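You operate a simulated robot arm through the tools that you are given. There is no shell and no other tool. Be economical: measure what you need, move in short steps, check, and stop when the job is done.

The job below is to be done with a simulated robot arm. You get a single attempt, and the scene is never put back.

JOB
Stack the small box marked "feet" from the top of the short bench on top of the small box labelled "clips". Push the dryer door shut. Take the torque driver on the top of the long bench and put it away on the railed end of the trolley top. Put the red lead coil from the top of the long bench on the grey dish and the black lead coil on the white papers. Fetch the box from the top of pallet twenty-six and set it on top of the grey motor there. Put the tent card marked "fail insul" from the top of pallet twenty-six on the strap coil there and the tent card labelled "limits" on the top of the long bench. The order is free. Set down upright: tent card.

It is judged by the outcome, as a careful person would: the job done as asked, and still so three seconds after it is handed in. It fails if anything else is knocked over, pushed out of place, dropped, spilled or broken.

ROBOT AND FRAMES
A 7-joint arm with a two-finger parallel gripper on a trunk, on a base that drives. Base frame: it is fixed to the floor where the robot stands at the start and does not move with it; the origin is under the middle of the robot, x ahead of it, y to its left, z up; the surface under the hand at the start is at about z = 0.82. Units: m, rad, N and s.
With the tool pointing down near the work surface it reaches from about 0.38 to 0.8 m from the robot's upright axis, wherever it stands. Its first joint turns from -2.496 to 2.496 rad. Places, roughly: box (11x7x6 cm) [0.5, 2, 0.7]; dish (15x15x4 cm) [1.9, 0, 0.8]; dryer door [0.8, 0.6, 1]; lead coil [1.75, 0.25, 0.75]; motor [0.25, 2.25, 0.75]; papers (20x15x3 cm) [1.1, 0, 0.8]; railed end of the trolley top [-0.4, 4, 0.7]; small box [0.5, 0, 0.75]; strap coil (11x11x3 cm) [0.6, 2.3, 0.7]; tent card [0.5, 2, 0.75]; top of the long bench [1.7, 0.2, 0.8]; torque driver [1.25, 0.25, 1]. Payload 3 kg.
The tool frame sits at the grasp point between the pads (the TCP): z along the fingers, y along the line on which they close. The tips reach 0.03 m beyond it. Largest opening 0.11 m; finger width 0.02, thickness 0.01; the body of the gripper, 0.048 by 0.112 m, starts 0.055 m behind the TCP.
Orientation is that of the tool frame in the base frame, as a unit quaternion [w, x, y, z]. With the fingers straight down and closing along the base's y, the tool's x points along the base's -x, its y along +y and its z along -z.

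CONTROLS
- The arm moves only by the tool jog_arm. Its arguments are lists of equal length, an entry for each row: "linear": the shift along the base's x, y, z in units of 25 mm (1.0 is 25 mm), a list of three; "delta_rot": the turn, a rotation vector about the base's x, y, z in units of 5 degrees (1.0 is 5 degrees), a list of three; "fingers": the gripper command, from -1 (fully open) to 1 (shut), values between in proportion. In form: {"linear": [[tx, ty, tz], ...], "delta_rot": [[ax, ay, az], ...], "fingers": [fingers, ...]}. A call has 1 to 20 rows; each row shifts and turns the commanded pose from where the row before left it. A call with a number of a shift or a turn outside -1 to 1 is refused whole. A row lasts 0.2 s, in which the tool goes at most 0.05 m and 0.15 rad; a call with a longer step from one row to the next is refused whole, and so is a gripper value outside its range. Where a pose cannot be reached the arm comes as near as it can. A force on the tool above 40 N (or 10 N above the force at the start of the call, whichever is more), or a blocked arm, ends the call early, and 0.2 s more pass. The fingers move at their own pace (about 0.153 m/s each) and stop on an object; they squeeze with about 24 N. The grip force told is the motor's: it shows also when the fingers shut on nothing. Time passes only in rows, and 0.2 s behind the last, so rows that do not move let the fingers close. The reply holds the time, the measured pose of the TCP, the force on the tool along the base axes, the opening and the grip force, in the units named above and with some noise, with the torque about the TCP (base axes, N m) and any sound that the robot's microphone picked up, and new pictures: "views" is both (left out), scene, wrist or none.
- Cameras (640 x 400 px; columns grow to the right, rows downward): "scene" is now at [0.5051, 0.2209, 1.2787]; the picture's right is [0.00, -0.17, -0.99], its down [-0.58, -0.81, 0.14] and it looks along [-0.82, 0.57, -0.10] (base axes); focal length 214 px, centre (320, 200). "wrist" rides on the gripper at [0.072, 0.017, -0.103] in the tool frame; the picture's right is [-0.23, 0.97, 0.00], its down [-0.76, -0.18, -0.62] and it looks along [-0.61, -0.14, 0.78] (tool axes); focal length 222 px, centre (320, 200).
- move_column(by): slides the trunk up (or, below 0, down) by that many m; the arm and the scene camera ride with it, the base frame stays. It gives what a move gives, with no picture.
- roll_base(legs): drives the robot by 1 to 6 legs, each [ahead, turn to the left] in m and rad, along the robot's own axes; the way and the turn of a leg run together, so that a leg with both is an arc; at most 1.5 m and 3.142 rad a leg. The arm and the cameras ride along, it lands a little off, and it stops where it bumps. It gives what a move gives, and a new picture of the scene camera.
- aim_head(pan, tilt): turns the head with the scene camera to pan (to the left, within 1.396 rad either way) and tilt (down, from -0.506 to 1.204), counted from straight ahead of the robot. It gives what a move gives, and a new picture of the scene camera.
- point_at(camera, pixels): for up to 12 pixels [column, row] of the newest picture of that camera ("zoom" is the newest enlarged one), the place [x, y, z] in the base frame of the surface seen there, good to about 0.002 m. No time passes.
- zoom(camera, box): a new picture of the part [left, top, right, bottom] of that camera's present view, enlarged. No time passes.
- finish_job(): hands the job in; it is judged then, once.

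Go step by step. Measure first, check grasps and placings, and put right what went wrong. The budget is 145 turns and 260 pictures, counting those below and the enlarged ones. Unless the task says otherwise, let go and move clear before handing in.

The tools are called as name(argument=value, ...) on one line, values as JSON. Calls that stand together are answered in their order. jog_arm: Moves the arm, as the interface text tells. Its arguments: {"type":"object","properties":{"linear":{"type":"array"},"delta_rot":{"type":"array"},"fingers":{"type":"array"},"views":{"type":"string","enum":["both","scene","wrist","none"]}},"required":["linear","delta_rot","fingers"]} The other tools are called the same way: move_column (by) slides the trunk up or down; roll_base (legs) drives the base; aim_head (pan, tilt) turns the head that bears the scene camera; point_at (camera, pixels) gives the place of the surface under pixels of a picture; zoom (camera, box) takes an enlarged picture of a part of a camera's view; finish_job () hands the job in.

At the start:

```text
t: 0.0
tool_pos: [0.4782, 0.15, 1.1616]
tool_rot: [0.0, -0.001, 1.0, 0.0]
wrist_force: [0.0, 0.0, 0.1]
ft_torque: [0.0, -0.02, 0.01]
gripper_width: 0.1099
grasp_force: 0.0
trunk travel left (down, up): [-0.375, 0.115]
robot x, y, heading: [0.0036, 0.0064, 0.003]
head pan, tilt: [1.4, 0.953]
```

scene: 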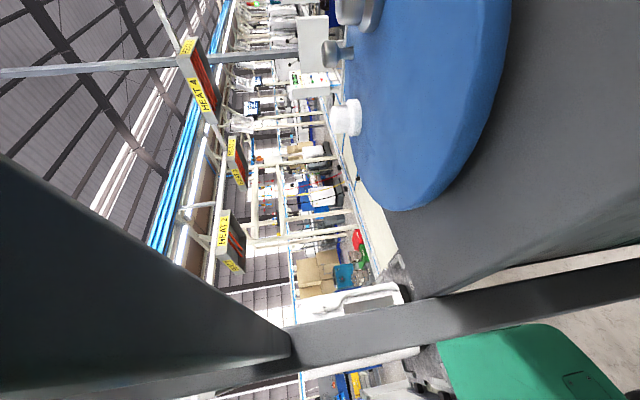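
wrist: 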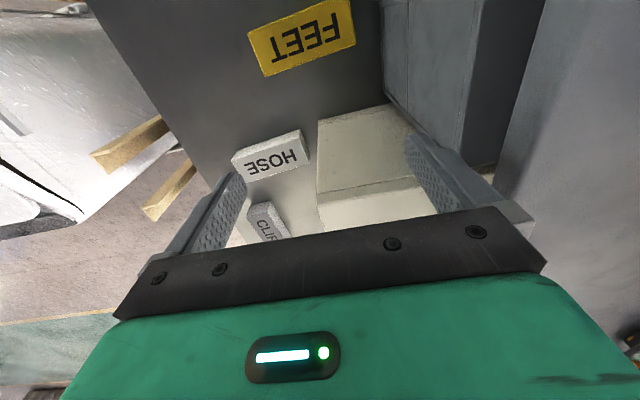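

The wrist picture shows boxes "HOSE" (270,155), "CLIP.." (268,222) and a yellow "FEET" sign (300,40). The scene camera looks to the side, so I aim the head ahead and down.

aim_head(pan=0, tilt=0.7)

point_at(camera="wrist", pixels=[[300, 40], [270, 155], [268, 225], [355, 150], [370, 210], [255, 180], [240, 235]])

```text
t: 1.5
tool_pos: [0.4788, 0.1497, 1.1624]
tool_rot: [0.001, -0.002, 1.0, 0.0]
wrist_force: [0.0, -0.2, -0.1]
ft_torque: [0.03, -0.04, 0.02]
gripper_width: 0.1102
grasp_force: 0.1
trunk travel left (down, up): [-0.375, 0.115]
robot x, y, heading: [0.0013, 0.0048, -0.003]
head pan, tilt: [0.0, 0.7]
```

scene: 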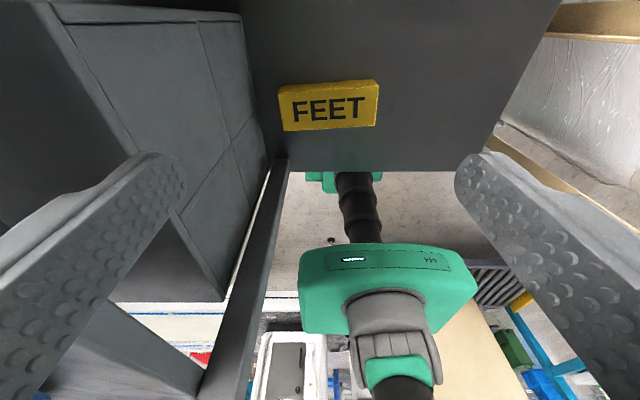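

```text
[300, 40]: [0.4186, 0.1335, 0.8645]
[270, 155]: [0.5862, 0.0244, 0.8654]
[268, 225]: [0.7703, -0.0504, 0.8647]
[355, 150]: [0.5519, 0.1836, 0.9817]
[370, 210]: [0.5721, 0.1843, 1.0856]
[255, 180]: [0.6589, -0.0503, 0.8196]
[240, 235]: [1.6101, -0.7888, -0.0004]
```

The scene picture is oddly placed (FEET at (330,105), gripper at (390,290), finger-like things at both sides). I measure points there to understand this camera.

point_at(camera="scene", pixels=[[330, 105], [385, 290], [120, 200], [520, 200], [180, 80], [400, 50], [320, 200], [400, 220], [580, 80], [550, 150], [460, 340], [290, 360]])

aim_head(pan=0, tilt=0)

```text
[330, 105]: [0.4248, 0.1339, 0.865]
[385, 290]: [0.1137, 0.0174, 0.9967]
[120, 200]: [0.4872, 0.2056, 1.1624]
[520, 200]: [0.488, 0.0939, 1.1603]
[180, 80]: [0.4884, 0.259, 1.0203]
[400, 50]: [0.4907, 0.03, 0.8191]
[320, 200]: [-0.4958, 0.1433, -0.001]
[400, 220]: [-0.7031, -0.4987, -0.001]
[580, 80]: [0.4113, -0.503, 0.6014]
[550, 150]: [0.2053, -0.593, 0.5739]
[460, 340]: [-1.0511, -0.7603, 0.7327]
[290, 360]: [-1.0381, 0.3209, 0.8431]
```

```text
t: 2.6
tool_pos: [0.4786, 0.1499, 1.1621]
tool_rot: [0.001, -0.002, 1.0, -0.001]
wrist_force: [0.4, -0.4, 0.6]
ft_torque: [-0.01, 0.0, -0.02]
gripper_width: 0.1099
grasp_force: 0.1
trunk travel left (down, up): [-0.375, 0.115]
robot x, y, heading: [0.0013, 0.0133, 0.001]
head pan, tilt: [0.0, 0.0]
```

scene: 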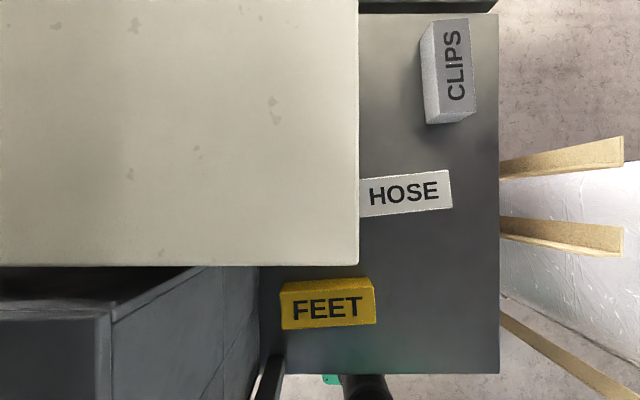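

At tilt 0 the scene camera looks straight down, with picture-up along +x: CLIPS (455,65), HOSE (405,190), FEET (328,305). I measure the boxes and then look at tilt -0.5.

point_at(camera="scene", pixels=[[283, 285], [370, 281], [374, 322], [283, 327], [328, 305], [432, 24], [468, 20], [474, 112], [440, 120], [455, 65], [405, 190], [180, 130]])

aim_head(pan=0, tilt=-0.5)

```text
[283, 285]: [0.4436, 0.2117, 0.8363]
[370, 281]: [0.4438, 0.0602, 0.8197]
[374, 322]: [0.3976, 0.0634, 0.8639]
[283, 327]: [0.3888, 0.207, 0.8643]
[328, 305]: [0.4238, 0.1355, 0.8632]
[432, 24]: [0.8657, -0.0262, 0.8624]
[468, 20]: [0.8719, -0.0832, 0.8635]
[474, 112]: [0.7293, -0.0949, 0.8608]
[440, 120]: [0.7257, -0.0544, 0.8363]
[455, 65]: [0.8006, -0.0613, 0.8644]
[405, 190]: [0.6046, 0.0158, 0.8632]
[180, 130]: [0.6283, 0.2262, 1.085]
```

```text
t: 3.5
tool_pos: [0.4781, 0.1493, 1.1619]
tool_rot: [0.0, -0.002, 1.0, 0.0]
wrist_force: [0.4, -0.2, -0.2]
ft_torque: [0.0, 0.01, 0.0]
gripper_width: 0.1101
grasp_force: 0.1
trunk travel left (down, up): [-0.375, 0.115]
robot x, y, heading: [-0.0002, 0.0099, 0.001]
head pan, tilt: [0.0, -0.499]
```

scene: 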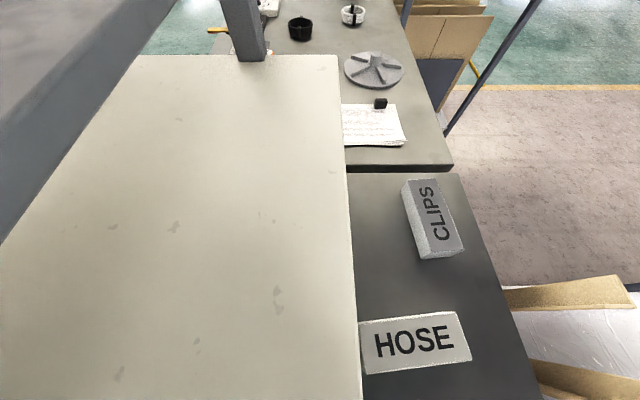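

Now picture-up is ahead: long bench beyond with papers (375,120), grey dish (375,65), coils at (300,30) and (352,15). I look left to find the dryer door.

aim_head(pan=0.8, tilt=0.0)

aim_head(pan=0.9, tilt=0.7)

aim_head(pan=0.7, tilt=-0.5)

```text
t: 4.7
tool_pos: [0.4796, 0.1487, 1.1627]
tool_rot: [-0.001, -0.002, 1.0, 0.0]
wrist_force: [-0.9, -0.7, -0.8]
ft_torque: [0.0, -0.03, 0.01]
gripper_width: 0.1102
grasp_force: 0.1
trunk travel left (down, up): [-0.375, 0.115]
robot x, y, heading: [-0.0015, 0.0083, 0.001]
head pan, tilt: [0.799, 0.0]
```

scene: 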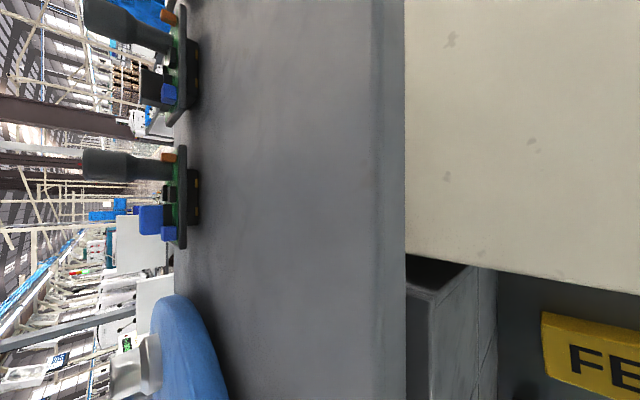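

```text
t: 5.7
tool_pos: [0.4788, 0.149, 1.1626]
tool_rot: [0.0, -0.002, 1.0, 0.0]
wrist_force: [-0.7, -0.2, -0.7]
ft_torque: [-0.03, -0.01, 0.02]
gripper_width: 0.1099
grasp_force: 0.1
trunk travel left (down, up): [-0.375, 0.115]
robot x, y, heading: [0.0006, 0.0061, -0.003]
head pan, tilt: [0.901, 0.7]
```

scene: 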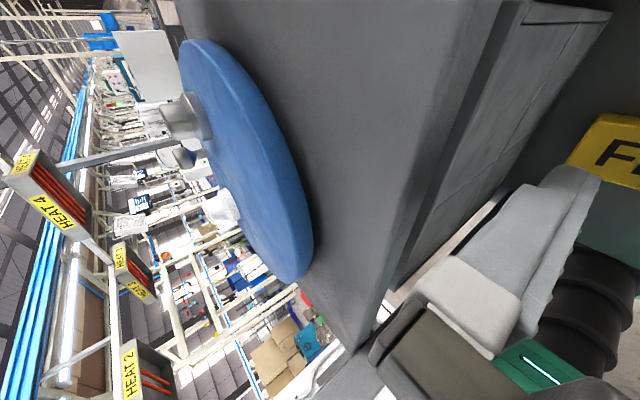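

```text
t: 7.1
tool_pos: [0.4796, 0.1498, 1.1621]
tool_rot: [0.0, -0.002, 1.0, 0.0]
wrist_force: [0.2, 0.6, -0.4]
ft_torque: [-0.01, 0.0, 0.01]
gripper_width: 0.1101
grasp_force: 0.1
trunk travel left (down, up): [-0.375, 0.115]
robot x, y, heading: [-0.0021, 0.005, 0.003]
head pan, tilt: [0.7, -0.499]
```

scene: 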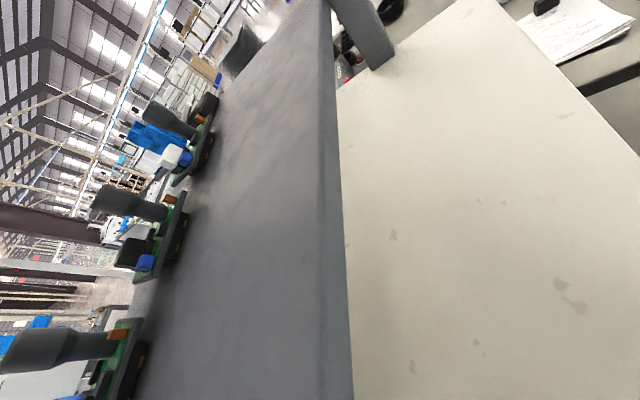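

The camera pans to +y as I pan. I check whether this head rides on the arm by lifting the hand 10 cm.

point_at(camera="scene", pixels=[[335, 100], [340, 300], [250, 200], [450, 300], [360, 50], [570, 30], [150, 200], [120, 350], [345, 395]])

jog_arm(linear=[[0, 0, 1], [0, 0, 1], [0, 0, 1], [0, 0, 1]], delta_rot=[[0, 0, 0], [0, 0, 0], [0, 0, 0], [0, 0, 0]], fingers=[-1, -1, -1, -1], views="both")

```text
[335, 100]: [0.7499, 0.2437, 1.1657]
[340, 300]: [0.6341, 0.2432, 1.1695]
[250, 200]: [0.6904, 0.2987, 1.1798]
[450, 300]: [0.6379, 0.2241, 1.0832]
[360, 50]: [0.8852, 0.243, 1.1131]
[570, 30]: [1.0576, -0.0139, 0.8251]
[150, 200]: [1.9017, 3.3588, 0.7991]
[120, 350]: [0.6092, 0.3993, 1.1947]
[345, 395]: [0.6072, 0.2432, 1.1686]
```

```text
t: 8.1
tool_pos: [0.4803, 0.1494, 1.2622]
tool_rot: [0.001, -0.002, 1.0, 0.001]
wrist_force: [-0.1, -0.1, 0.8]
ft_torque: [0.01, 0.01, -0.03]
gripper_width: 0.1098
grasp_force: 0.0
trunk travel left (down, up): [-0.375, 0.115]
robot x, y, heading: [0.0016, 0.0074, 0.004]
head pan, tilt: [0.7, -0.499]
```

scene: 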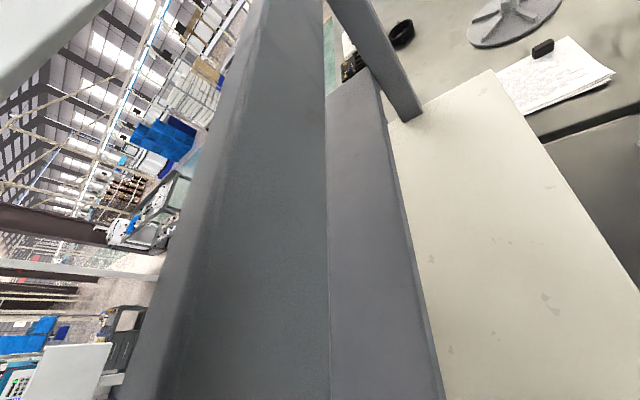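
wrist: 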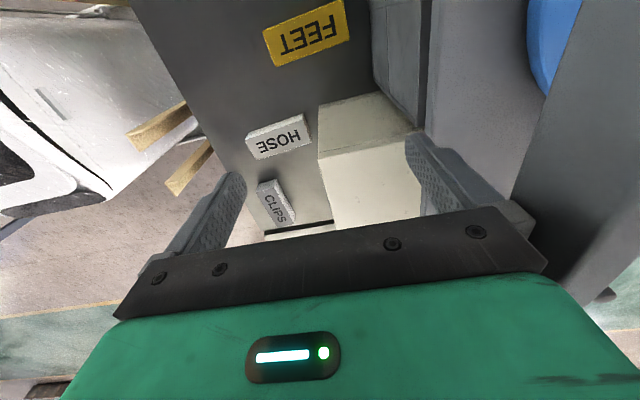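

The scene camera does ride with the hand, so I can aim it by moving the arm. The dryer seems to be the grey body at y>0.24 with a blue disc; I raise the trunk to survey it.

move_column(by=0.11)

jog_arm(linear=[[-1, 0, 1], [-1, 0, 1], [0, 0, 1], [0, 0, 1], [0, 0, 1], [0, 0, 1]], delta_rot=[[0, 0, 0], [0, 0, 0], [0, 0, 0], [0, 0, 0], [0, 0, 0], [0, 0, 0]], fingers=[-1, -1, -1, -1, -1, -1], views="none")

aim_head(pan=0.6, tilt=0.0)

```text
t: 9.6
tool_pos: [0.4803, 0.1505, 1.3727]
tool_rot: [-0.001, -0.002, 1.0, 0.0]
wrist_force: [-0.1, -0.3, 0.6]
ft_torque: [0.0, 0.0, -0.01]
gripper_width: 0.1099
grasp_force: 0.0
trunk travel left (down, up): [-0.485, 0.005]
robot x, y, heading: [0.0011, 0.0024, 0.006]
head pan, tilt: [0.7, -0.499]
```

```text
t: 10.9
tool_pos: [0.4312, 0.1496, 1.5123]
tool_rot: [0.0, -0.001, 1.0, 0.0]
wrist_force: [0.3, -0.3, -1.7]
ft_torque: [-0.01, -0.04, 0.04]
gripper_width: 0.1102
grasp_force: 0.0
out of reach, approached as far as the arm can: row 6
trunk travel left (down, up): [-0.485, 0.005]
robot x, y, heading: [-0.0039, 0.0082, 0.001]
head pan, tilt: [0.7, -0.499]
```

```text
t: 11.9
tool_pos: [0.4308, 0.1482, 1.5112]
tool_rot: [0.0, -0.002, 1.0, 0.0]
wrist_force: [-0.5, -0.6, 0.2]
ft_torque: [0.0, -0.03, 0.0]
gripper_width: 0.1098
grasp_force: 0.0
trunk travel left (down, up): [-0.485, 0.005]
robot x, y, heading: [0.0002, 0.0083, -0.001]
head pan, tilt: [0.6, 0.0]
```

scene: 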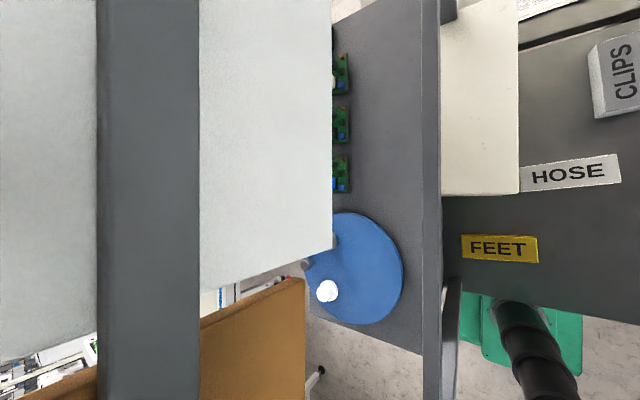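

point_at(camera="scene", pixels=[[265, 150], [150, 200], [50, 200], [370, 270], [328, 290], [410, 150], [432, 150], [450, 340], [430, 350], [340, 175], [250, 340], [390, 335]])

aim_head(pan=0.9, tilt=0.5)

aim_head(pan=0.9, tilt=-0.4)

```text
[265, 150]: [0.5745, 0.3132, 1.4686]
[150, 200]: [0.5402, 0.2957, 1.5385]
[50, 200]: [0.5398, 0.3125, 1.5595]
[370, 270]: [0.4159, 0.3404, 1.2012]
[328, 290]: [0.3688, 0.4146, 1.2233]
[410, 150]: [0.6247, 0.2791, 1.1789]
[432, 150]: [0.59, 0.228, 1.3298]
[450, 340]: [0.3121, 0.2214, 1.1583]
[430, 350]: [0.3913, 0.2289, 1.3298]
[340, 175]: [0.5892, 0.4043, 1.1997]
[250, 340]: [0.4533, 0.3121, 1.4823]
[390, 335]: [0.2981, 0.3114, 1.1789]
```

```text
t: 12.8
tool_pos: [0.4308, 0.1485, 1.5113]
tool_rot: [0.001, -0.002, 1.0, 0.0]
wrist_force: [0.8, -0.6, 0.4]
ft_torque: [-0.02, 0.0, 0.0]
gripper_width: 0.1098
grasp_force: 0.0
trunk travel left (down, up): [-0.485, 0.005]
robot x, y, heading: [0.0007, 0.0054, 0.005]
head pan, tilt: [0.901, 0.499]
```

scene: 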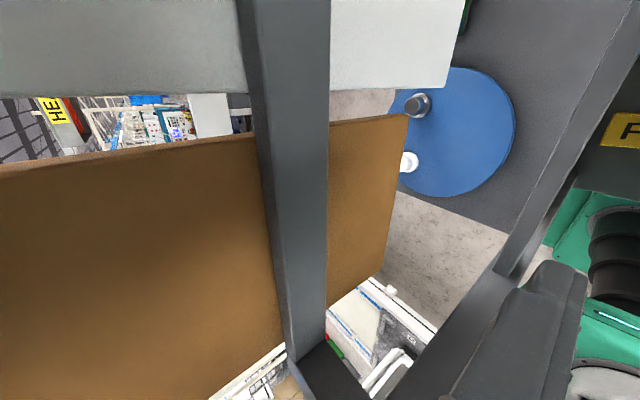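

```text
t: 14.0
tool_pos: [0.4308, 0.1485, 1.5124]
tool_rot: [0.0, -0.001, 1.0, 0.0]
wrist_force: [0.4, 0.2, 0.5]
ft_torque: [-0.01, -0.01, 0.02]
gripper_width: 0.1097
grasp_force: 0.1
trunk travel left (down, up): [-0.485, 0.005]
robot x, y, heading: [0.0013, 0.0047, -0.003]
head pan, tilt: [0.901, -0.4]
```

scene: 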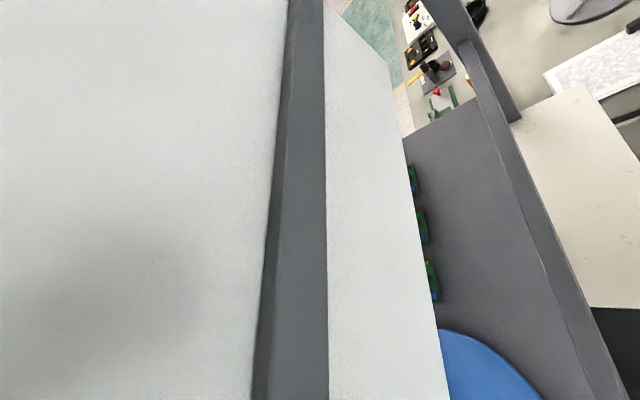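

The shelf at z≈1.18 holds boards and a blue disc; the white body with top at z≈1.08 is likely the dryer, beneath the shelf. I go lower and to the right and look left beneath the shelf.

jog_arm(linear=[[0, -1, -1], [0, -1, -1], [0, -1, -1], [0, -1, -1], [0, -1, -1], [0, -1, -1], [0, -1, -1], [0, -1, -1], [0, -1, -1], [0, -1, -1], [0, 0, -1], [0, 0, -1]], delta_rot=[[0, 0, 0], [0, 0, 0], [0, 0, 0], [0, 0, 0], [0, 0, 0], [0, 0, 0], [0, 0, 0], [0, 0, 0], [0, 0, 0], [0, 0, 0], [0, 0, 0], [0, 0, 0]], fingers=[-1, -1, -1, -1, -1, -1, -1, -1, -1, -1, -1, -1], views="none")

aim_head(pan=1.0, tilt=0.0)

```text
t: 16.6
tool_pos: [0.4291, -0.1005, 1.2151]
tool_rot: [-0.001, -0.002, 1.0, 0.0]
wrist_force: [0.7, -0.1, -0.2]
ft_torque: [-0.01, -0.01, 0.02]
gripper_width: 0.1099
grasp_force: 0.0
trunk travel left (down, up): [-0.485, 0.005]
robot x, y, heading: [-0.0024, 0.008, -0.003]
head pan, tilt: [0.901, -0.4]
```

```text
t: 17.5
tool_pos: [0.4286, -0.1006, 1.2142]
tool_rot: [0.0, -0.002, 1.0, 0.0]
wrist_force: [0.0, 0.4, -0.2]
ft_torque: [0.04, -0.02, 0.01]
gripper_width: 0.1103
grasp_force: 0.1
trunk travel left (down, up): [-0.485, 0.005]
robot x, y, heading: [0.0012, 0.0081, 0.0]
head pan, tilt: [1.0, 0.0]
```

scene: 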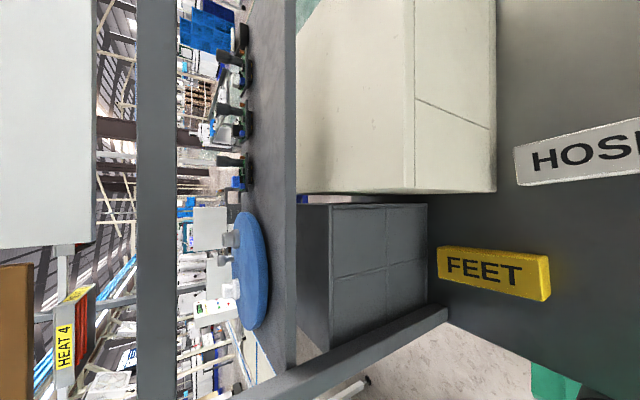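

Rotating in mind (picture-right is down): a white body with a seam (455,110) and a grey four-panel body (375,270), both on the bench beneath the shelf. I measure both.

point_at(camera="scene", pixels=[[335, 208], [425, 210], [335, 345], [425, 310], [312, 270], [412, 188], [490, 186], [355, 100], [455, 60], [455, 150], [300, 185], [375, 265]])

zoom(camera="scene", box=[280, 0, 520, 380])

```text
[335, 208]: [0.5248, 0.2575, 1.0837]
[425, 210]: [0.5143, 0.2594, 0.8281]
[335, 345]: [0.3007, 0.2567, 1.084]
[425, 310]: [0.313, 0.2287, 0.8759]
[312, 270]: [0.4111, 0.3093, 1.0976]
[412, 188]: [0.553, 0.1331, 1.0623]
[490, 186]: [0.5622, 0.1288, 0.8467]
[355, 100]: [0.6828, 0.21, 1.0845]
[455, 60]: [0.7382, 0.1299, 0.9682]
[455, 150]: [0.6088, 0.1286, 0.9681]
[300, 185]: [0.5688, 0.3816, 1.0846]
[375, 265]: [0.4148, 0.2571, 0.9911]
```

```text
1.05 times, centred on (400, 190) of scene (not enlarged: the box is as wide or as high as the picture)
```

zoom: 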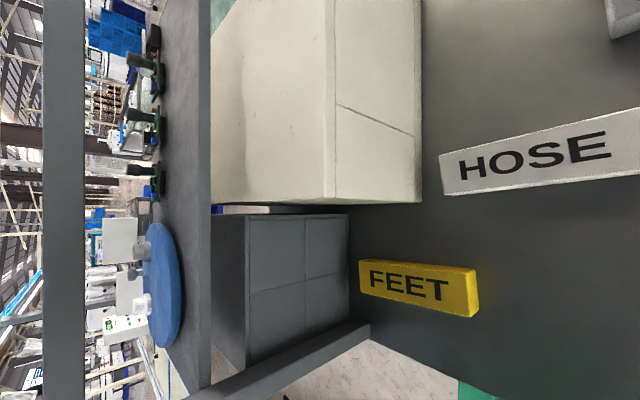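

The grey cabinet (z top 1.085, y≥0.257) and the white body bound the FEET box; the door is probably on the far side. I rotate the hand to close along x and go above FEET, looking straight down.

jog_arm(linear=[[0, 1, 0], [0, 1, 0], [0, 1, 0], [0, 1, 0], [0, 1, 0], [0, 1, 0], [0, 1, 0], [0, 1, 0], [0, 1, 0], [0, 0.4, 0]], delta_rot=[[0, 0, 1], [0, 0, 1], [0, 0, 1], [0, 0, 1], [0, 0, 1], [0, 0, 1], [0, 0, 1], [0, 0, 1], [0, 0, 1], [0, 0, 1]], fingers=[-1, -1, -1, -1, -1, -1, -1, -1, -1, -1], views="none")

jog_arm(linear=[[0, 0, -1], [0, 0, -1], [0, 0, 0], [0, 0, 0], [0, 0, 0], [0, 0, 0], [0, 0, 0], [0, 0, 0]], delta_rot=[[0, 0, 1], [0, 0, 1], [0, 0, 1], [0, 0, 1], [0, 0, 1], [0, 0, 1], [0, 0, 1], [0, 0, 1]], fingers=[-1, -1, -1, -1, -1, -1, -1, -1], views="none")

aim_head(pan=0, tilt=0.2)

```text
t: 19.7
tool_pos: [0.4293, 0.1351, 1.2131]
tool_rot: [0.0, -0.425, 0.905, 0.0]
wrist_force: [0.0, 0.3, -0.1]
ft_torque: [-0.02, -0.01, -0.01]
gripper_width: 0.1098
grasp_force: 0.1
trunk travel left (down, up): [-0.485, 0.005]
robot x, y, heading: [-0.0035, 0.0081, 0.002]
head pan, tilt: [1.0, 0.0]
```

```text
t: 21.5
tool_pos: [0.4294, 0.1339, 1.1649]
tool_rot: [-0.001, 0.709, -0.705, 0.0]
wrist_force: [-0.2, 0.6, 0.7]
ft_torque: [0.03, -0.02, -0.01]
gripper_width: 0.1101
grasp_force: 0.0
trunk travel left (down, up): [-0.485, 0.005]
robot x, y, heading: [0.0008, 0.0053, 0.005]
head pan, tilt: [1.0, 0.0]
```

```text
t: 22.8
tool_pos: [0.4293, 0.1334, 1.164]
tool_rot: [0.0, 0.708, -0.706, 0.0]
wrist_force: [-0.1, 1.0, -0.5]
ft_torque: [0.0, -0.02, 0.02]
gripper_width: 0.1104
grasp_force: 0.1
trunk travel left (down, up): [-0.485, 0.005]
robot x, y, heading: [0.0009, 0.0072, -0.004]
head pan, tilt: [0.0, 0.201]
```

scene: 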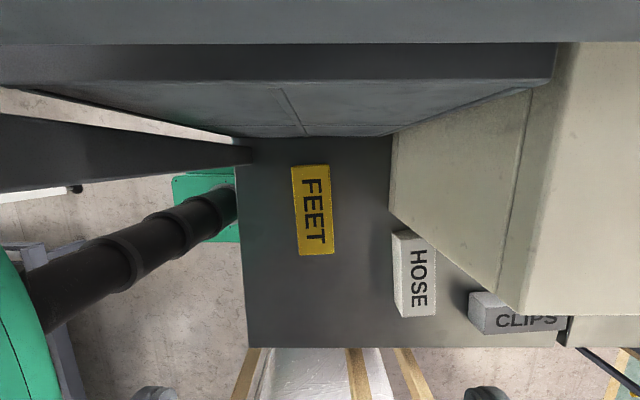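

FEET now shows at (312,210) with the camera turned with the hand. I measure its top corners.

point_at(camera="scene", pixels=[[294, 169], [327, 167], [331, 251], [301, 252], [312, 210], [472, 305], [500, 318], [500, 295], [563, 326], [480, 331], [540, 325]])

zoom(camera="scene", box=[240, 140, 400, 260])

```text
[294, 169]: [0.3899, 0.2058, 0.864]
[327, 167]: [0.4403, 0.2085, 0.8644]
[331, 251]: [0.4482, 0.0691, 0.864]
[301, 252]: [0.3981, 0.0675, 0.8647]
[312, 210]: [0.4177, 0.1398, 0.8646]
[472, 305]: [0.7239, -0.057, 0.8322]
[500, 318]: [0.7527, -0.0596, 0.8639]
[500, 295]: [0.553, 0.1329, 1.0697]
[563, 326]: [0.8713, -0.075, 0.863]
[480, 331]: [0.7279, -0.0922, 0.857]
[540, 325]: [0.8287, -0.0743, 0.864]
```

```text
3.33 times, centred on (320, 200) of scene
```

zoom: 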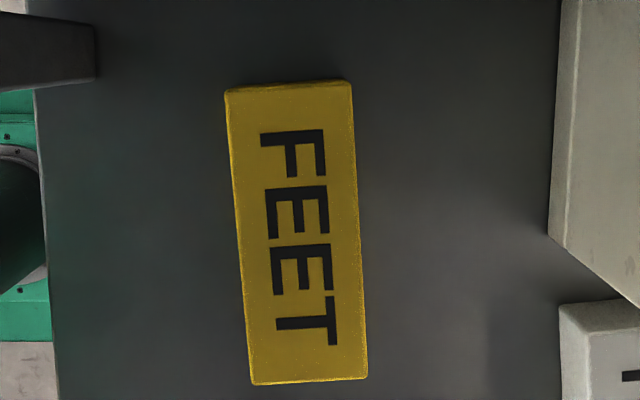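

FEET is centred at about (0.419, 0.138), top 0.864, long axis 3° off y; CLIPS at about (0.7985, -0.063), long axis 4.7° off x. I align and descend on FEET.

jog_arm(linear=[[-0.41, 0.17, -1], [0, 0, -1], [0, 0, -1], [0, 0, -1], [0, 0, -1], [0, 0, -1], [0, 0, -1], [0, 0, -1], [0, 0, -1], [0, 0, -1], [0, 0, -1], [0, 0, -0.7], [0, 0, -0.5]], delta_rot=[[0, 0, 0.6], [0, 0, 0], [0, 0, 0], [0, 0, 0], [0, 0, 0], [0, 0, 0], [0, 0, 0], [0, 0, 0], [0, 0, 0], [0, 0, 0], [0, 0, 0], [0, 0, 0], [0, 0, 0]], fingers=[-1, -1, -1, -1, -1, -1, -1, -1, -1, -1, -1, -1, -1], views="wrist")

```text
t: 23.2
tool_pos: [0.4226, 0.1398, 1.1418]
tool_rot: [-0.005, 0.725, -0.689, 0.002]
wrist_force: [-1.0, -1.2, 8.9]
ft_torque: [0.95, 0.29, 0.19]
gripper_width: 0.1101
grasp_force: 0.0
trunk travel left (down, up): [-0.485, 0.005]
robot x, y, heading: [0.001, 0.0066, -0.004]
head pan, tilt: [0.0, 0.201]
stopped in row 2: the force on the tool passed its limit at 64 N (the readings are from after the stop); the commanded pose is now the measured one
```

wrist: 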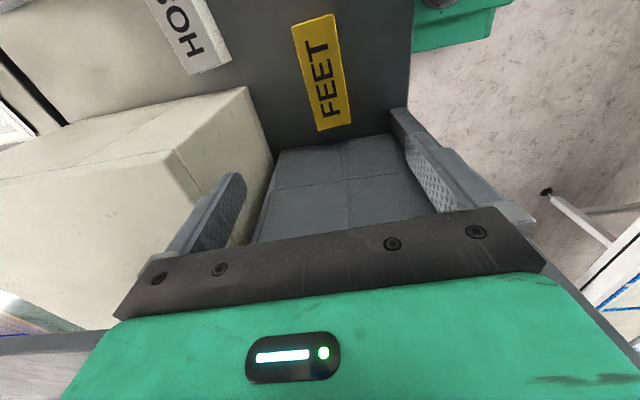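

The tool was stopped by a force of 64 N upward: something on the hand's camera side (towards +y) met the shelf edge. I back up and away to -y, then turn the hand by 180° so that side faces -y.

jog_arm(linear=[[0, 0, 1], [0, 0, 1], [0, -1, 0], [0, -1, 0], [0, -1, 0], [0, -1, 0], [0, -1, 0], [0, -1, 0], [0, 0, 0], [0, 0, 0], [0, 0, 0], [0, 0, 0], [0, 0, 0], [0, 0, 0], [0, 0, 0], [0, 0, 0], [0, 0, 0], [0, 0, 0]], delta_rot=[[0, 0, 0], [0, 0, 0], [0, 0, 0], [0, 0, 0], [0, 0, -1], [0, 0, -1], [0, 0, -1], [0, 0, -1], [0, 0, -1], [0, 0, -1], [0, 0, -1], [0, 0, -1], [0, 0, -1], [0, 0, -1], [0, 0, -1], [0, 0, -1], [0, 0, -1], [0, 0, -1]], fingers=[-1, -1, -1, -1, -1, -1, -1, -1, -1, -1, -1, -1, -1, -1, -1, -1, -1, -1], views="none")

jog_arm(linear=[[0, 0, 0], [0, 0, 0], [0, 0, 0], [0, 0, 0], [0, 0, 0], [0, 0, 0], [0, 0, 0], [0, 0, 0], [0, 0, 0], [0, 0, 0], [0, 0, 0], [0, 0, 0], [0, 0, 0], [0, 0, 0], [0, 0, 0], [0, 0, 0], [0, 0, 0], [0, 0, 0], [0, 0, 0], [0, 0, 0]], delta_rot=[[0, 0, -1], [0, 0, -1], [0, 0, -1], [0, 0, -1], [0, 0, -1], [0, 0, -1], [0, 0, -1], [0, 0, -1], [0, 0, -1], [0, 0, -1], [0, 0, -1], [0, 0, -1], [0, 0, -1], [0, 0, -1], [0, 0, -1], [0, 0, -1], [0, 0, -1], [0, 0, -1], [0, 0, -1], [0, 0, -1]], fingers=[-1, -1, -1, -1, -1, -1, -1, -1, -1, -1, -1, -1, -1, -1, -1, -1, -1, -1, -1, -1], views="both")

```text
t: 27.0
tool_pos: [0.4235, -0.0108, 1.1894]
tool_rot: [0.003, -0.198, 0.98, -0.004]
wrist_force: [0.8, 0.7, 0.1]
ft_torque: [0.0, 0.02, 0.0]
gripper_width: 0.1101
grasp_force: 0.0
trunk travel left (down, up): [-0.485, 0.005]
robot x, y, heading: [0.0003, 0.0073, 0.003]
head pan, tilt: [0.0, 0.201]
```

```text
t: 31.2
tool_pos: [0.4216, -0.0105, 1.1919]
tool_rot: [-0.001, 0.623, 0.782, -0.005]
wrist_force: [0.1, -0.4, -0.3]
ft_torque: [0.01, 0.02, 0.0]
gripper_width: 0.1098
grasp_force: 0.0
trunk travel left (down, up): [-0.485, 0.005]
robot x, y, heading: [0.0001, 0.0057, -0.003]
head pan, tilt: [0.0, 0.201]
```

scene: 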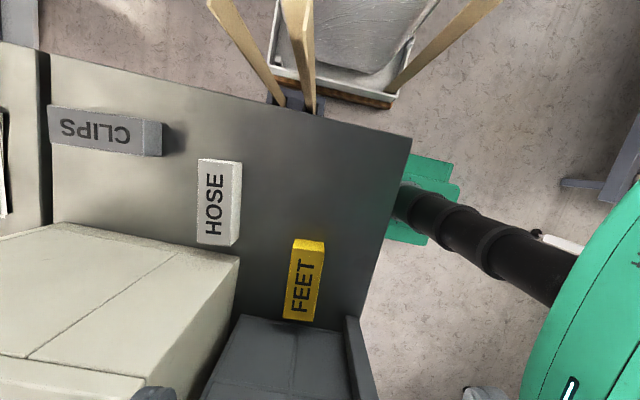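
wrist: 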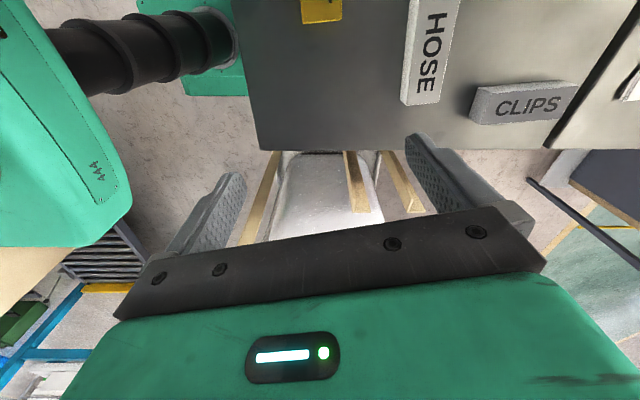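

The hand is now turned (yaw about -77°) and clear. I finish the turn, go above FEET (slightly to its -y side) and descend.

jog_arm(linear=[[-0.1, 1, 0], [0, 1, 0], [0, 1, 0], [0, 1, 0], [0, 1, 0], [0, 0.62, 0], [0, 0, -1], [0, 0, -1], [0, 0, -1], [0, 0, -1], [0, 0, -1], [0, 0, -1], [0, 0, -1], [0, 0, -1], [0, 0, -1], [0, 0, -1]], delta_rot=[[0, 0, -1], [0, 0, -0.92], [0, 0, 0], [0, 0, 0], [0, 0, 0], [0, 0, 0], [0, 0, 0], [0, 0, 0], [0, 0, 0], [0, 0, 0], [0, 0, 0], [0, 0, 0], [0, 0, 0], [0, 0, 0], [0, 0, 0], [0, 0, 0]], fingers=[-1, -1, -1, -1, -1, -1, -1, -1, -1, -1, -1, -1, -1, -1, -1, -1], views="both")

```text
t: 34.6
tool_pos: [0.4201, 0.1294, 0.9404]
tool_rot: [-0.002, 0.685, 0.728, -0.006]
wrist_force: [0.7, -0.1, -0.1]
ft_torque: [0.02, -0.01, -0.01]
gripper_width: 0.1103
grasp_force: 0.0
trunk travel left (down, up): [-0.485, 0.005]
robot x, y, heading: [-0.0007, 0.0072, 0.001]
head pan, tilt: [0.0, 0.201]
```

scene: 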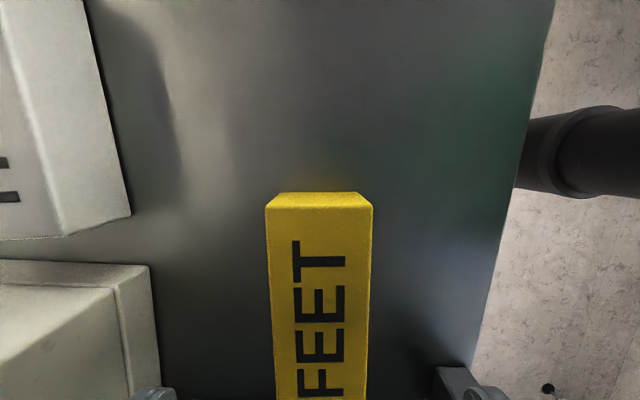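
wrist: 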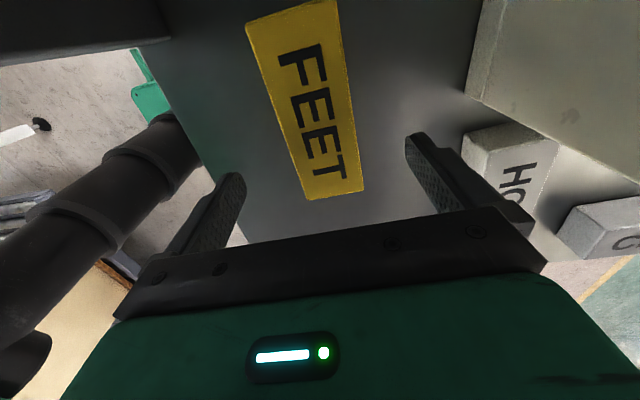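

Fingers straddle FEET evenly (tips at columns 155 and 485, box 268–370). I descend 8 cm and close.

jog_arm(linear=[[0, 0, -1], [0, 0, -1], [0, 0, -1], [0, 0, -0.3], [0, 0, 0], [0, 0, 0], [0, 0, 0], [0, 0, 0]], delta_rot=[[0, 0, 0], [0, 0, 0], [0, 0, 0], [0, 0, 0], [0, 0, 0], [0, 0, 0], [0, 0, 0], [0, 0, 0]], fingers=[-1, -1, -1, -1, 1, 1, 1, 1], views="none")

jog_arm(linear=[[0, 0, 1], [0, 0, 1], [0, 0, 1], [0, 0, 1], [0, -1, 1], [0, -1, 1], [0, -1, 1], [0, -1, 0], [0, -1, 0], [0, -1, 0]], delta_rot=[[0, 0, 0], [0, 0, 0], [0, 0, 0], [0, 0, 0], [0, 0, 0], [0, 0, 0], [0, 0, 0], [0, 0, 0], [0, 0, 0], [0, 0, 0]], fingers=[1, 1, 1, 1, 1, 1, 1, 1, 1, 1], views="both")

```text
t: 36.4
tool_pos: [0.4219, 0.1302, 0.8576]
tool_rot: [-0.001, 0.686, 0.728, -0.005]
wrist_force: [1.0, -0.3, -0.1]
ft_torque: [0.01, 0.0, -0.02]
gripper_width: 0.0596
grasp_force: 23.9
trunk travel left (down, up): [-0.485, 0.005]
robot x, y, heading: [-0.0, 0.0049, 0.001]
head pan, tilt: [0.0, 0.201]
```

```text
t: 38.6
tool_pos: [0.4196, -0.0202, 1.0314]
tool_rot: [-0.002, 0.686, 0.728, -0.006]
wrist_force: [-0.2, 0.7, -0.9]
ft_torque: [-0.03, -0.02, 0.01]
gripper_width: 0.0598
grasp_force: 24.0
trunk travel left (down, up): [-0.485, 0.005]
robot x, y, heading: [-0.0004, 0.0078, -0.0]
head pan, tilt: [0.0, 0.201]
```

scene: 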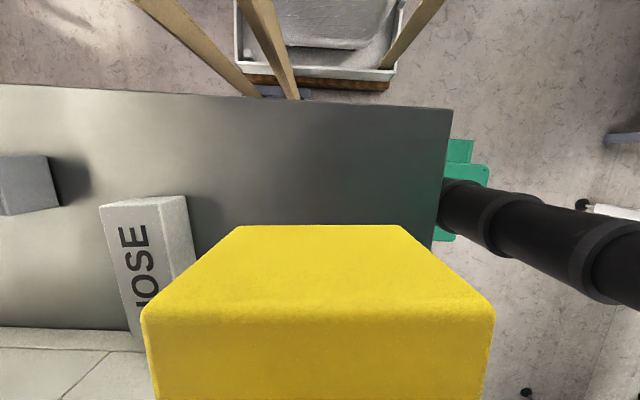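
wrist: 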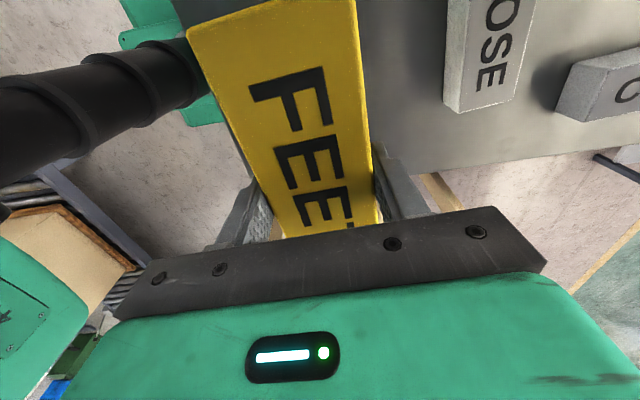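

FEET is held (width 0.060). I swing the hand +91° so its long axis matches CLIPS and move over CLIPS at travel height.

jog_arm(linear=[[0, -1, 0], [0, -0.6, 0], [0, 0, 0], [0.8, 0, 0], [1, 0, 0], [1, 0, 0], [1, 0, 0], [1, 0, 0], [1, 0, 0], [1, 0, 0], [1, 0, 0], [1, 0, 0], [1, 0, 0], [1, 0, 0], [1, 0, 0], [1, 0, 0], [1, 0, 0], [0.8, 0, 0], [0.8, 0, 0]], delta_rot=[[0, 0, 1], [0, 0, 1], [0, 0, 1], [0, 0, 1], [0, 0, 1], [0, 0, 1], [0, 0, 1], [0, 0, 1], [0, 0, 1], [0, 0, 1], [0, 0, 1], [0, 0, 1], [0, 0, 1], [0, 0, 1], [0, 0, 1], [0, 0, 1], [0, 0, 1], [0, 0, 1], [0, 0, 0.24]], fingers=[1, 1, 1, 1, 1, 1, 1, 1, 1, 1, 1, 1, 1, 1, 1, 1, 1, 1, 1], views="both")

```text
t: 42.6
tool_pos: [0.7903, -0.0549, 1.033]
tool_rot: [0.001, -0.041, 0.999, -0.005]
wrist_force: [0.2, -0.3, -0.6]
ft_torque: [0.0, -0.03, -0.01]
gripper_width: 0.0596
grasp_force: 24.4
out of reach, approached as far as the arm can: row 19
trunk travel left (down, up): [-0.485, 0.005]
robot x, y, heading: [0.0007, 0.0042, -0.001]
head pan, tilt: [0.0, 0.201]
```

scene: 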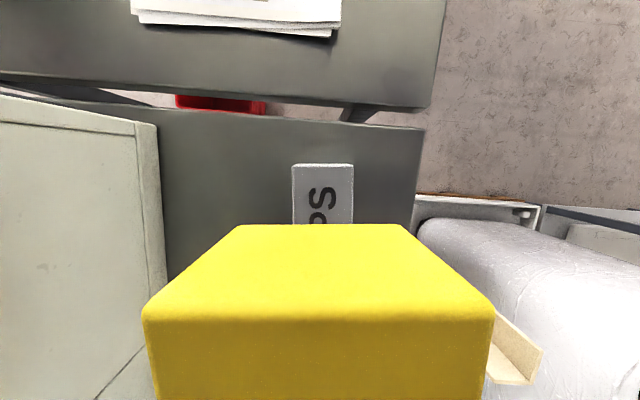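
wrist: 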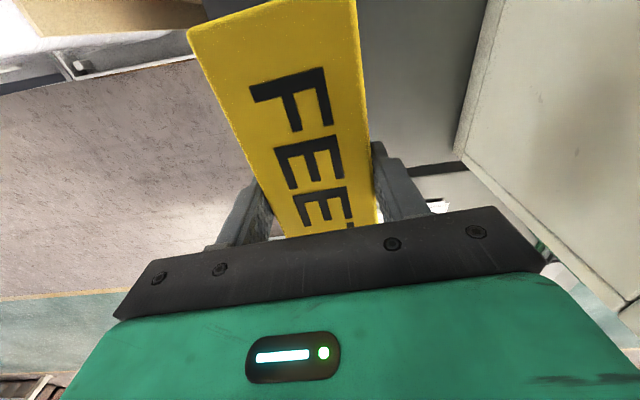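

The arm is 1.5 cm short at this height; lowering the trunk should help. I measure CLIPS' far corners and lower the trunk 5 cm.

point_at(camera="scene", pixels=[[295, 167], [350, 167], [293, 215], [350, 215]])

move_column(by=-0.08)

jog_arm(linear=[[0.6, -0.2, 0]], delta_rot=[[0, 0, 0]], fingers=[1], views="none")

```text
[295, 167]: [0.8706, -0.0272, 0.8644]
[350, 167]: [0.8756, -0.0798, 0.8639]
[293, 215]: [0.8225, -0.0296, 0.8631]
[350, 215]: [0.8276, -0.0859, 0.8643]
```

```text
t: 43.8
tool_pos: [0.7921, -0.0556, 0.9545]
tool_rot: [0.001, -0.04, 0.999, -0.005]
wrist_force: [0.9, -0.1, -1.0]
ft_torque: [0.03, -0.04, -0.01]
gripper_width: 0.0599
grasp_force: 23.7
trunk travel left (down, up): [-0.405, 0.085]
robot x, y, heading: [-0.0002, 0.0058, 0.003]
head pan, tilt: [0.0, 0.201]
```

```text
t: 44.2
tool_pos: [0.8011, -0.0617, 0.9526]
tool_rot: [0.002, -0.041, 0.999, -0.004]
wrist_force: [-0.4, -0.3, -0.8]
ft_torque: [-0.01, -0.08, 0.02]
gripper_width: 0.0598
grasp_force: 24.4
out of reach, approached as far as the arm can: row 1
trunk travel left (down, up): [-0.405, 0.085]
robot x, y, heading: [-0.0038, 0.008, -0.002]
head pan, tilt: [0.0, 0.201]
```

FEET's centre is now within 8 mm of CLIPS' centre (0.802, -0.060), which is good for a stack. I lower to just above contact.

jog_arm(linear=[[0, 0.1, -1], [0, 0, -0.8], [0, 0, -0.2], [0, 0, 0]], delta_rot=[[0, 0, 0], [0, 0, 0], [0, 0, 0], [0, 0, 0]], fingers=[1, 1, 1, 1], views="scene")

```text
t: 45.2
tool_pos: [0.7999, -0.0578, 0.9027]
tool_rot: [0.002, -0.04, 0.999, -0.004]
wrist_force: [0.4, 0.8, 0.1]
ft_torque: [0.07, -0.09, 0.03]
gripper_width: 0.0598
grasp_force: 24.1
trunk travel left (down, up): [-0.405, 0.085]
robot x, y, heading: [-0.0021, 0.0051, 0.005]
head pan, tilt: [0.0, 0.201]
```

scene: 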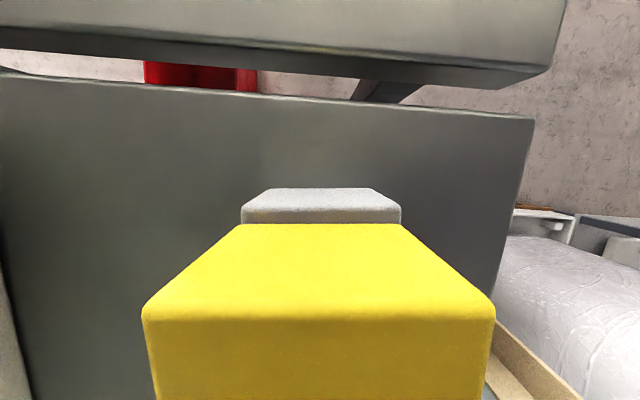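

Edges line up (yellow 238–400 over grey 240–400). I lower a hair, release and lift.

jog_arm(linear=[[0, 0, -0.08], [0, 0, 0], [0, 0, 0], [0, 0, 0], [0, 0, 1], [0, 0, 1], [0, 0, 1], [0, 0, 1], [-1, 0, 1], [-1, 0, 1], [-1, 0, 0], [-1, 0, 0]], delta_rot=[[0, 0, 0], [0, 0, 0], [0, 0, 0], [0, 0, 0], [0, 0, 0], [0, 0, 0], [0, 0, 0], [0, 0, 0], [0, 0, 0], [0, 0, 0], [0, 0, 0], [0, 0, 0]], fingers=[1, 1, -1, -1, -1, -1, -1, -1, -1, -1, -1, -1], views="scene")

```text
t: 47.8
tool_pos: [0.6907, -0.0602, 1.0374]
tool_rot: [0.001, -0.041, 0.999, -0.005]
wrist_force: [0.2, -0.1, -0.4]
ft_torque: [-0.03, 0.01, -0.03]
gripper_width: 0.1102
grasp_force: 0.0
out of reach, approached as far as the arm can: row 8
trunk travel left (down, up): [-0.405, 0.085]
robot x, y, heading: [-0.0, 0.0093, -0.002]
head pan, tilt: [0.0, 0.201]
```

scene: 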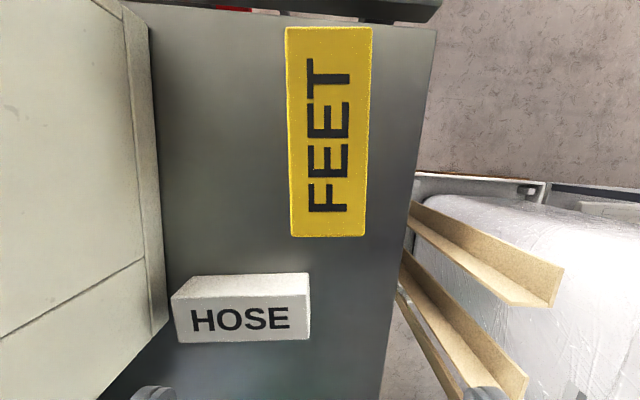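

FEET rests squarely on CLIPS. Now I retract, raise the hand and survey the long bench ahead.

move_column(by=0.085)

jog_arm(linear=[[-1, 0, 1], [-1, 0, 1], [-1, 0, 1], [-1, 0, 1], [-1, 0, 1], [-1, 0, 1], [-1, 0, 1], [-1, 0, 1], [-1, 0, 1], [0, 0, 1], [0, 0, 1], [0, 0, 1]], delta_rot=[[0, 0, -0.94], [0, 0, 0], [0, 0, 0], [0, 0, 0], [0, 0, 0], [0, 0, 0], [0, 0, 0], [0, 0, 0], [0, 0, 0], [0, 0, 0], [0, 0, 0], [0, 0, 0]], fingers=[-1, -1, -1, -1, -1, -1, -1, -1, -1, -1, -1, -1], views="none")

aim_head(pan=0, tilt=-0.5)

aim_head(pan=-0.9, tilt=-0.4)

```text
t: 49.0
tool_pos: [0.6915, -0.0594, 1.1197]
tool_rot: [0.001, -0.04, 0.999, -0.005]
wrist_force: [0.1, 0.1, 0.3]
ft_torque: [0.0, -0.05, -0.01]
gripper_width: 0.1101
grasp_force: 0.0
trunk travel left (down, up): [-0.49, 0.0]
robot x, y, heading: [-0.0024, 0.0072, -0.005]
head pan, tilt: [0.0, 0.201]
```

```text
t: 51.6
tool_pos: [0.4674, -0.0596, 1.4215]
tool_rot: [0.002, 0.001, 1.0, -0.005]
wrist_force: [0.2, 0.0, -0.2]
ft_torque: [-0.01, -0.03, -0.01]
gripper_width: 0.1099
grasp_force: 0.0
trunk travel left (down, up): [-0.49, 0.0]
robot x, y, heading: [-0.0002, 0.0092, -0.001]
head pan, tilt: [0.0, 0.201]
```

```text
t: 52.7
tool_pos: [0.4662, -0.0588, 1.4208]
tool_rot: [0.002, 0.001, 1.0, -0.005]
wrist_force: [0.6, 0.2, 0.2]
ft_torque: [-0.01, 0.01, 0.0]
gripper_width: 0.1099
grasp_force: 0.0
trunk travel left (down, up): [-0.49, 0.0]
robot x, y, heading: [-0.0042, 0.0029, -0.0]
head pan, tilt: [0.0, -0.499]
```

scene: 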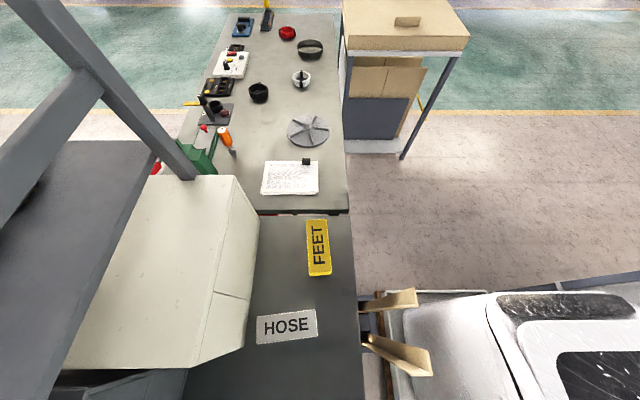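

```text
t: 53.9
tool_pos: [0.4675, -0.0595, 1.4215]
tool_rot: [0.001, 0.001, 1.0, -0.006]
wrist_force: [1.3, 0.8, 0.0]
ft_torque: [-0.01, -0.01, -0.03]
gripper_width: 0.11
grasp_force: 0.0
trunk travel left (down, up): [-0.49, 0.0]
robot x, y, heading: [0.0007, 0.0059, -0.001]
head pan, tilt: [-0.901, -0.4]
```

scene: 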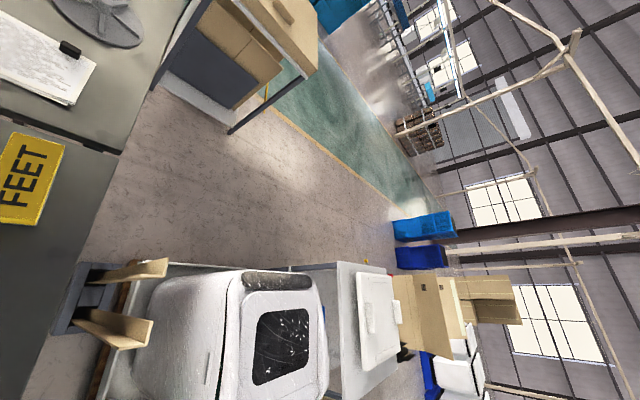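

The right side is blocked near the robot by a wrapped machine; floor is open past it. I return to the bench view to measure the objects.

aim_head(pan=0, tilt=-0.5)

point_at(camera="scene", pixels=[[307, 130], [290, 180], [306, 160], [258, 92], [301, 78], [310, 48], [287, 32], [224, 135], [347, 205], [338, 20], [200, 155], [222, 20]])

zoom(camera="scene", box=[160, 0, 360, 200])

```text
t: 55.1
tool_pos: [0.4684, -0.0592, 1.4208]
tool_rot: [0.003, 0.002, 1.0, -0.006]
wrist_force: [0.2, 0.2, 0.1]
ft_torque: [0.01, -0.02, -0.04]
gripper_width: 0.1101
grasp_force: 0.2
trunk travel left (down, up): [-0.49, 0.0]
robot x, y, heading: [-0.0001, 0.0094, -0.002]
head pan, tilt: [0.0, -0.499]
```

scene: 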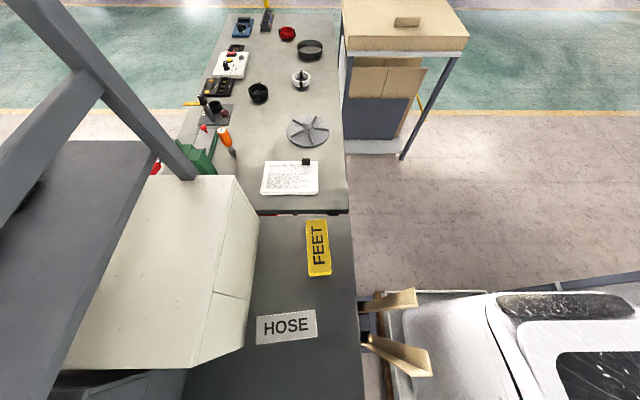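

```text
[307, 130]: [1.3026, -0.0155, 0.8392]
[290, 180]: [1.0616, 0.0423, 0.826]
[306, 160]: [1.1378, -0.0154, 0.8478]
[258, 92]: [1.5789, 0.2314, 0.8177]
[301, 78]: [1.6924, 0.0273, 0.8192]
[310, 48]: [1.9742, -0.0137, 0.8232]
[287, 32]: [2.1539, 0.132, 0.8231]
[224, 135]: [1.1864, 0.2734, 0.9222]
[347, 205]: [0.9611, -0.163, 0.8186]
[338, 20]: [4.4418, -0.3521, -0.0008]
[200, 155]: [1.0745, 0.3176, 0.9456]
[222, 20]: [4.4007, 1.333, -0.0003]
```

```text
2.00 times, centred on (260, 100) of scene
```

zoom: 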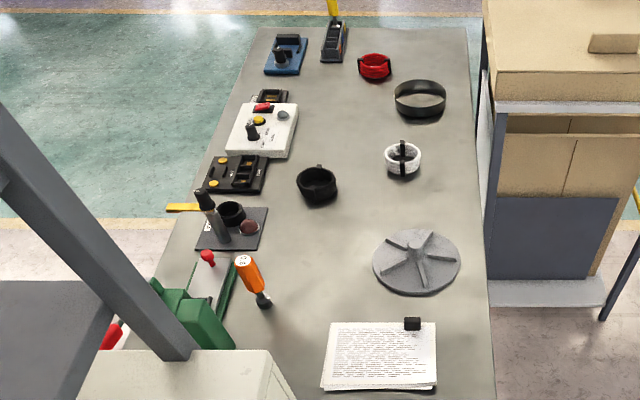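

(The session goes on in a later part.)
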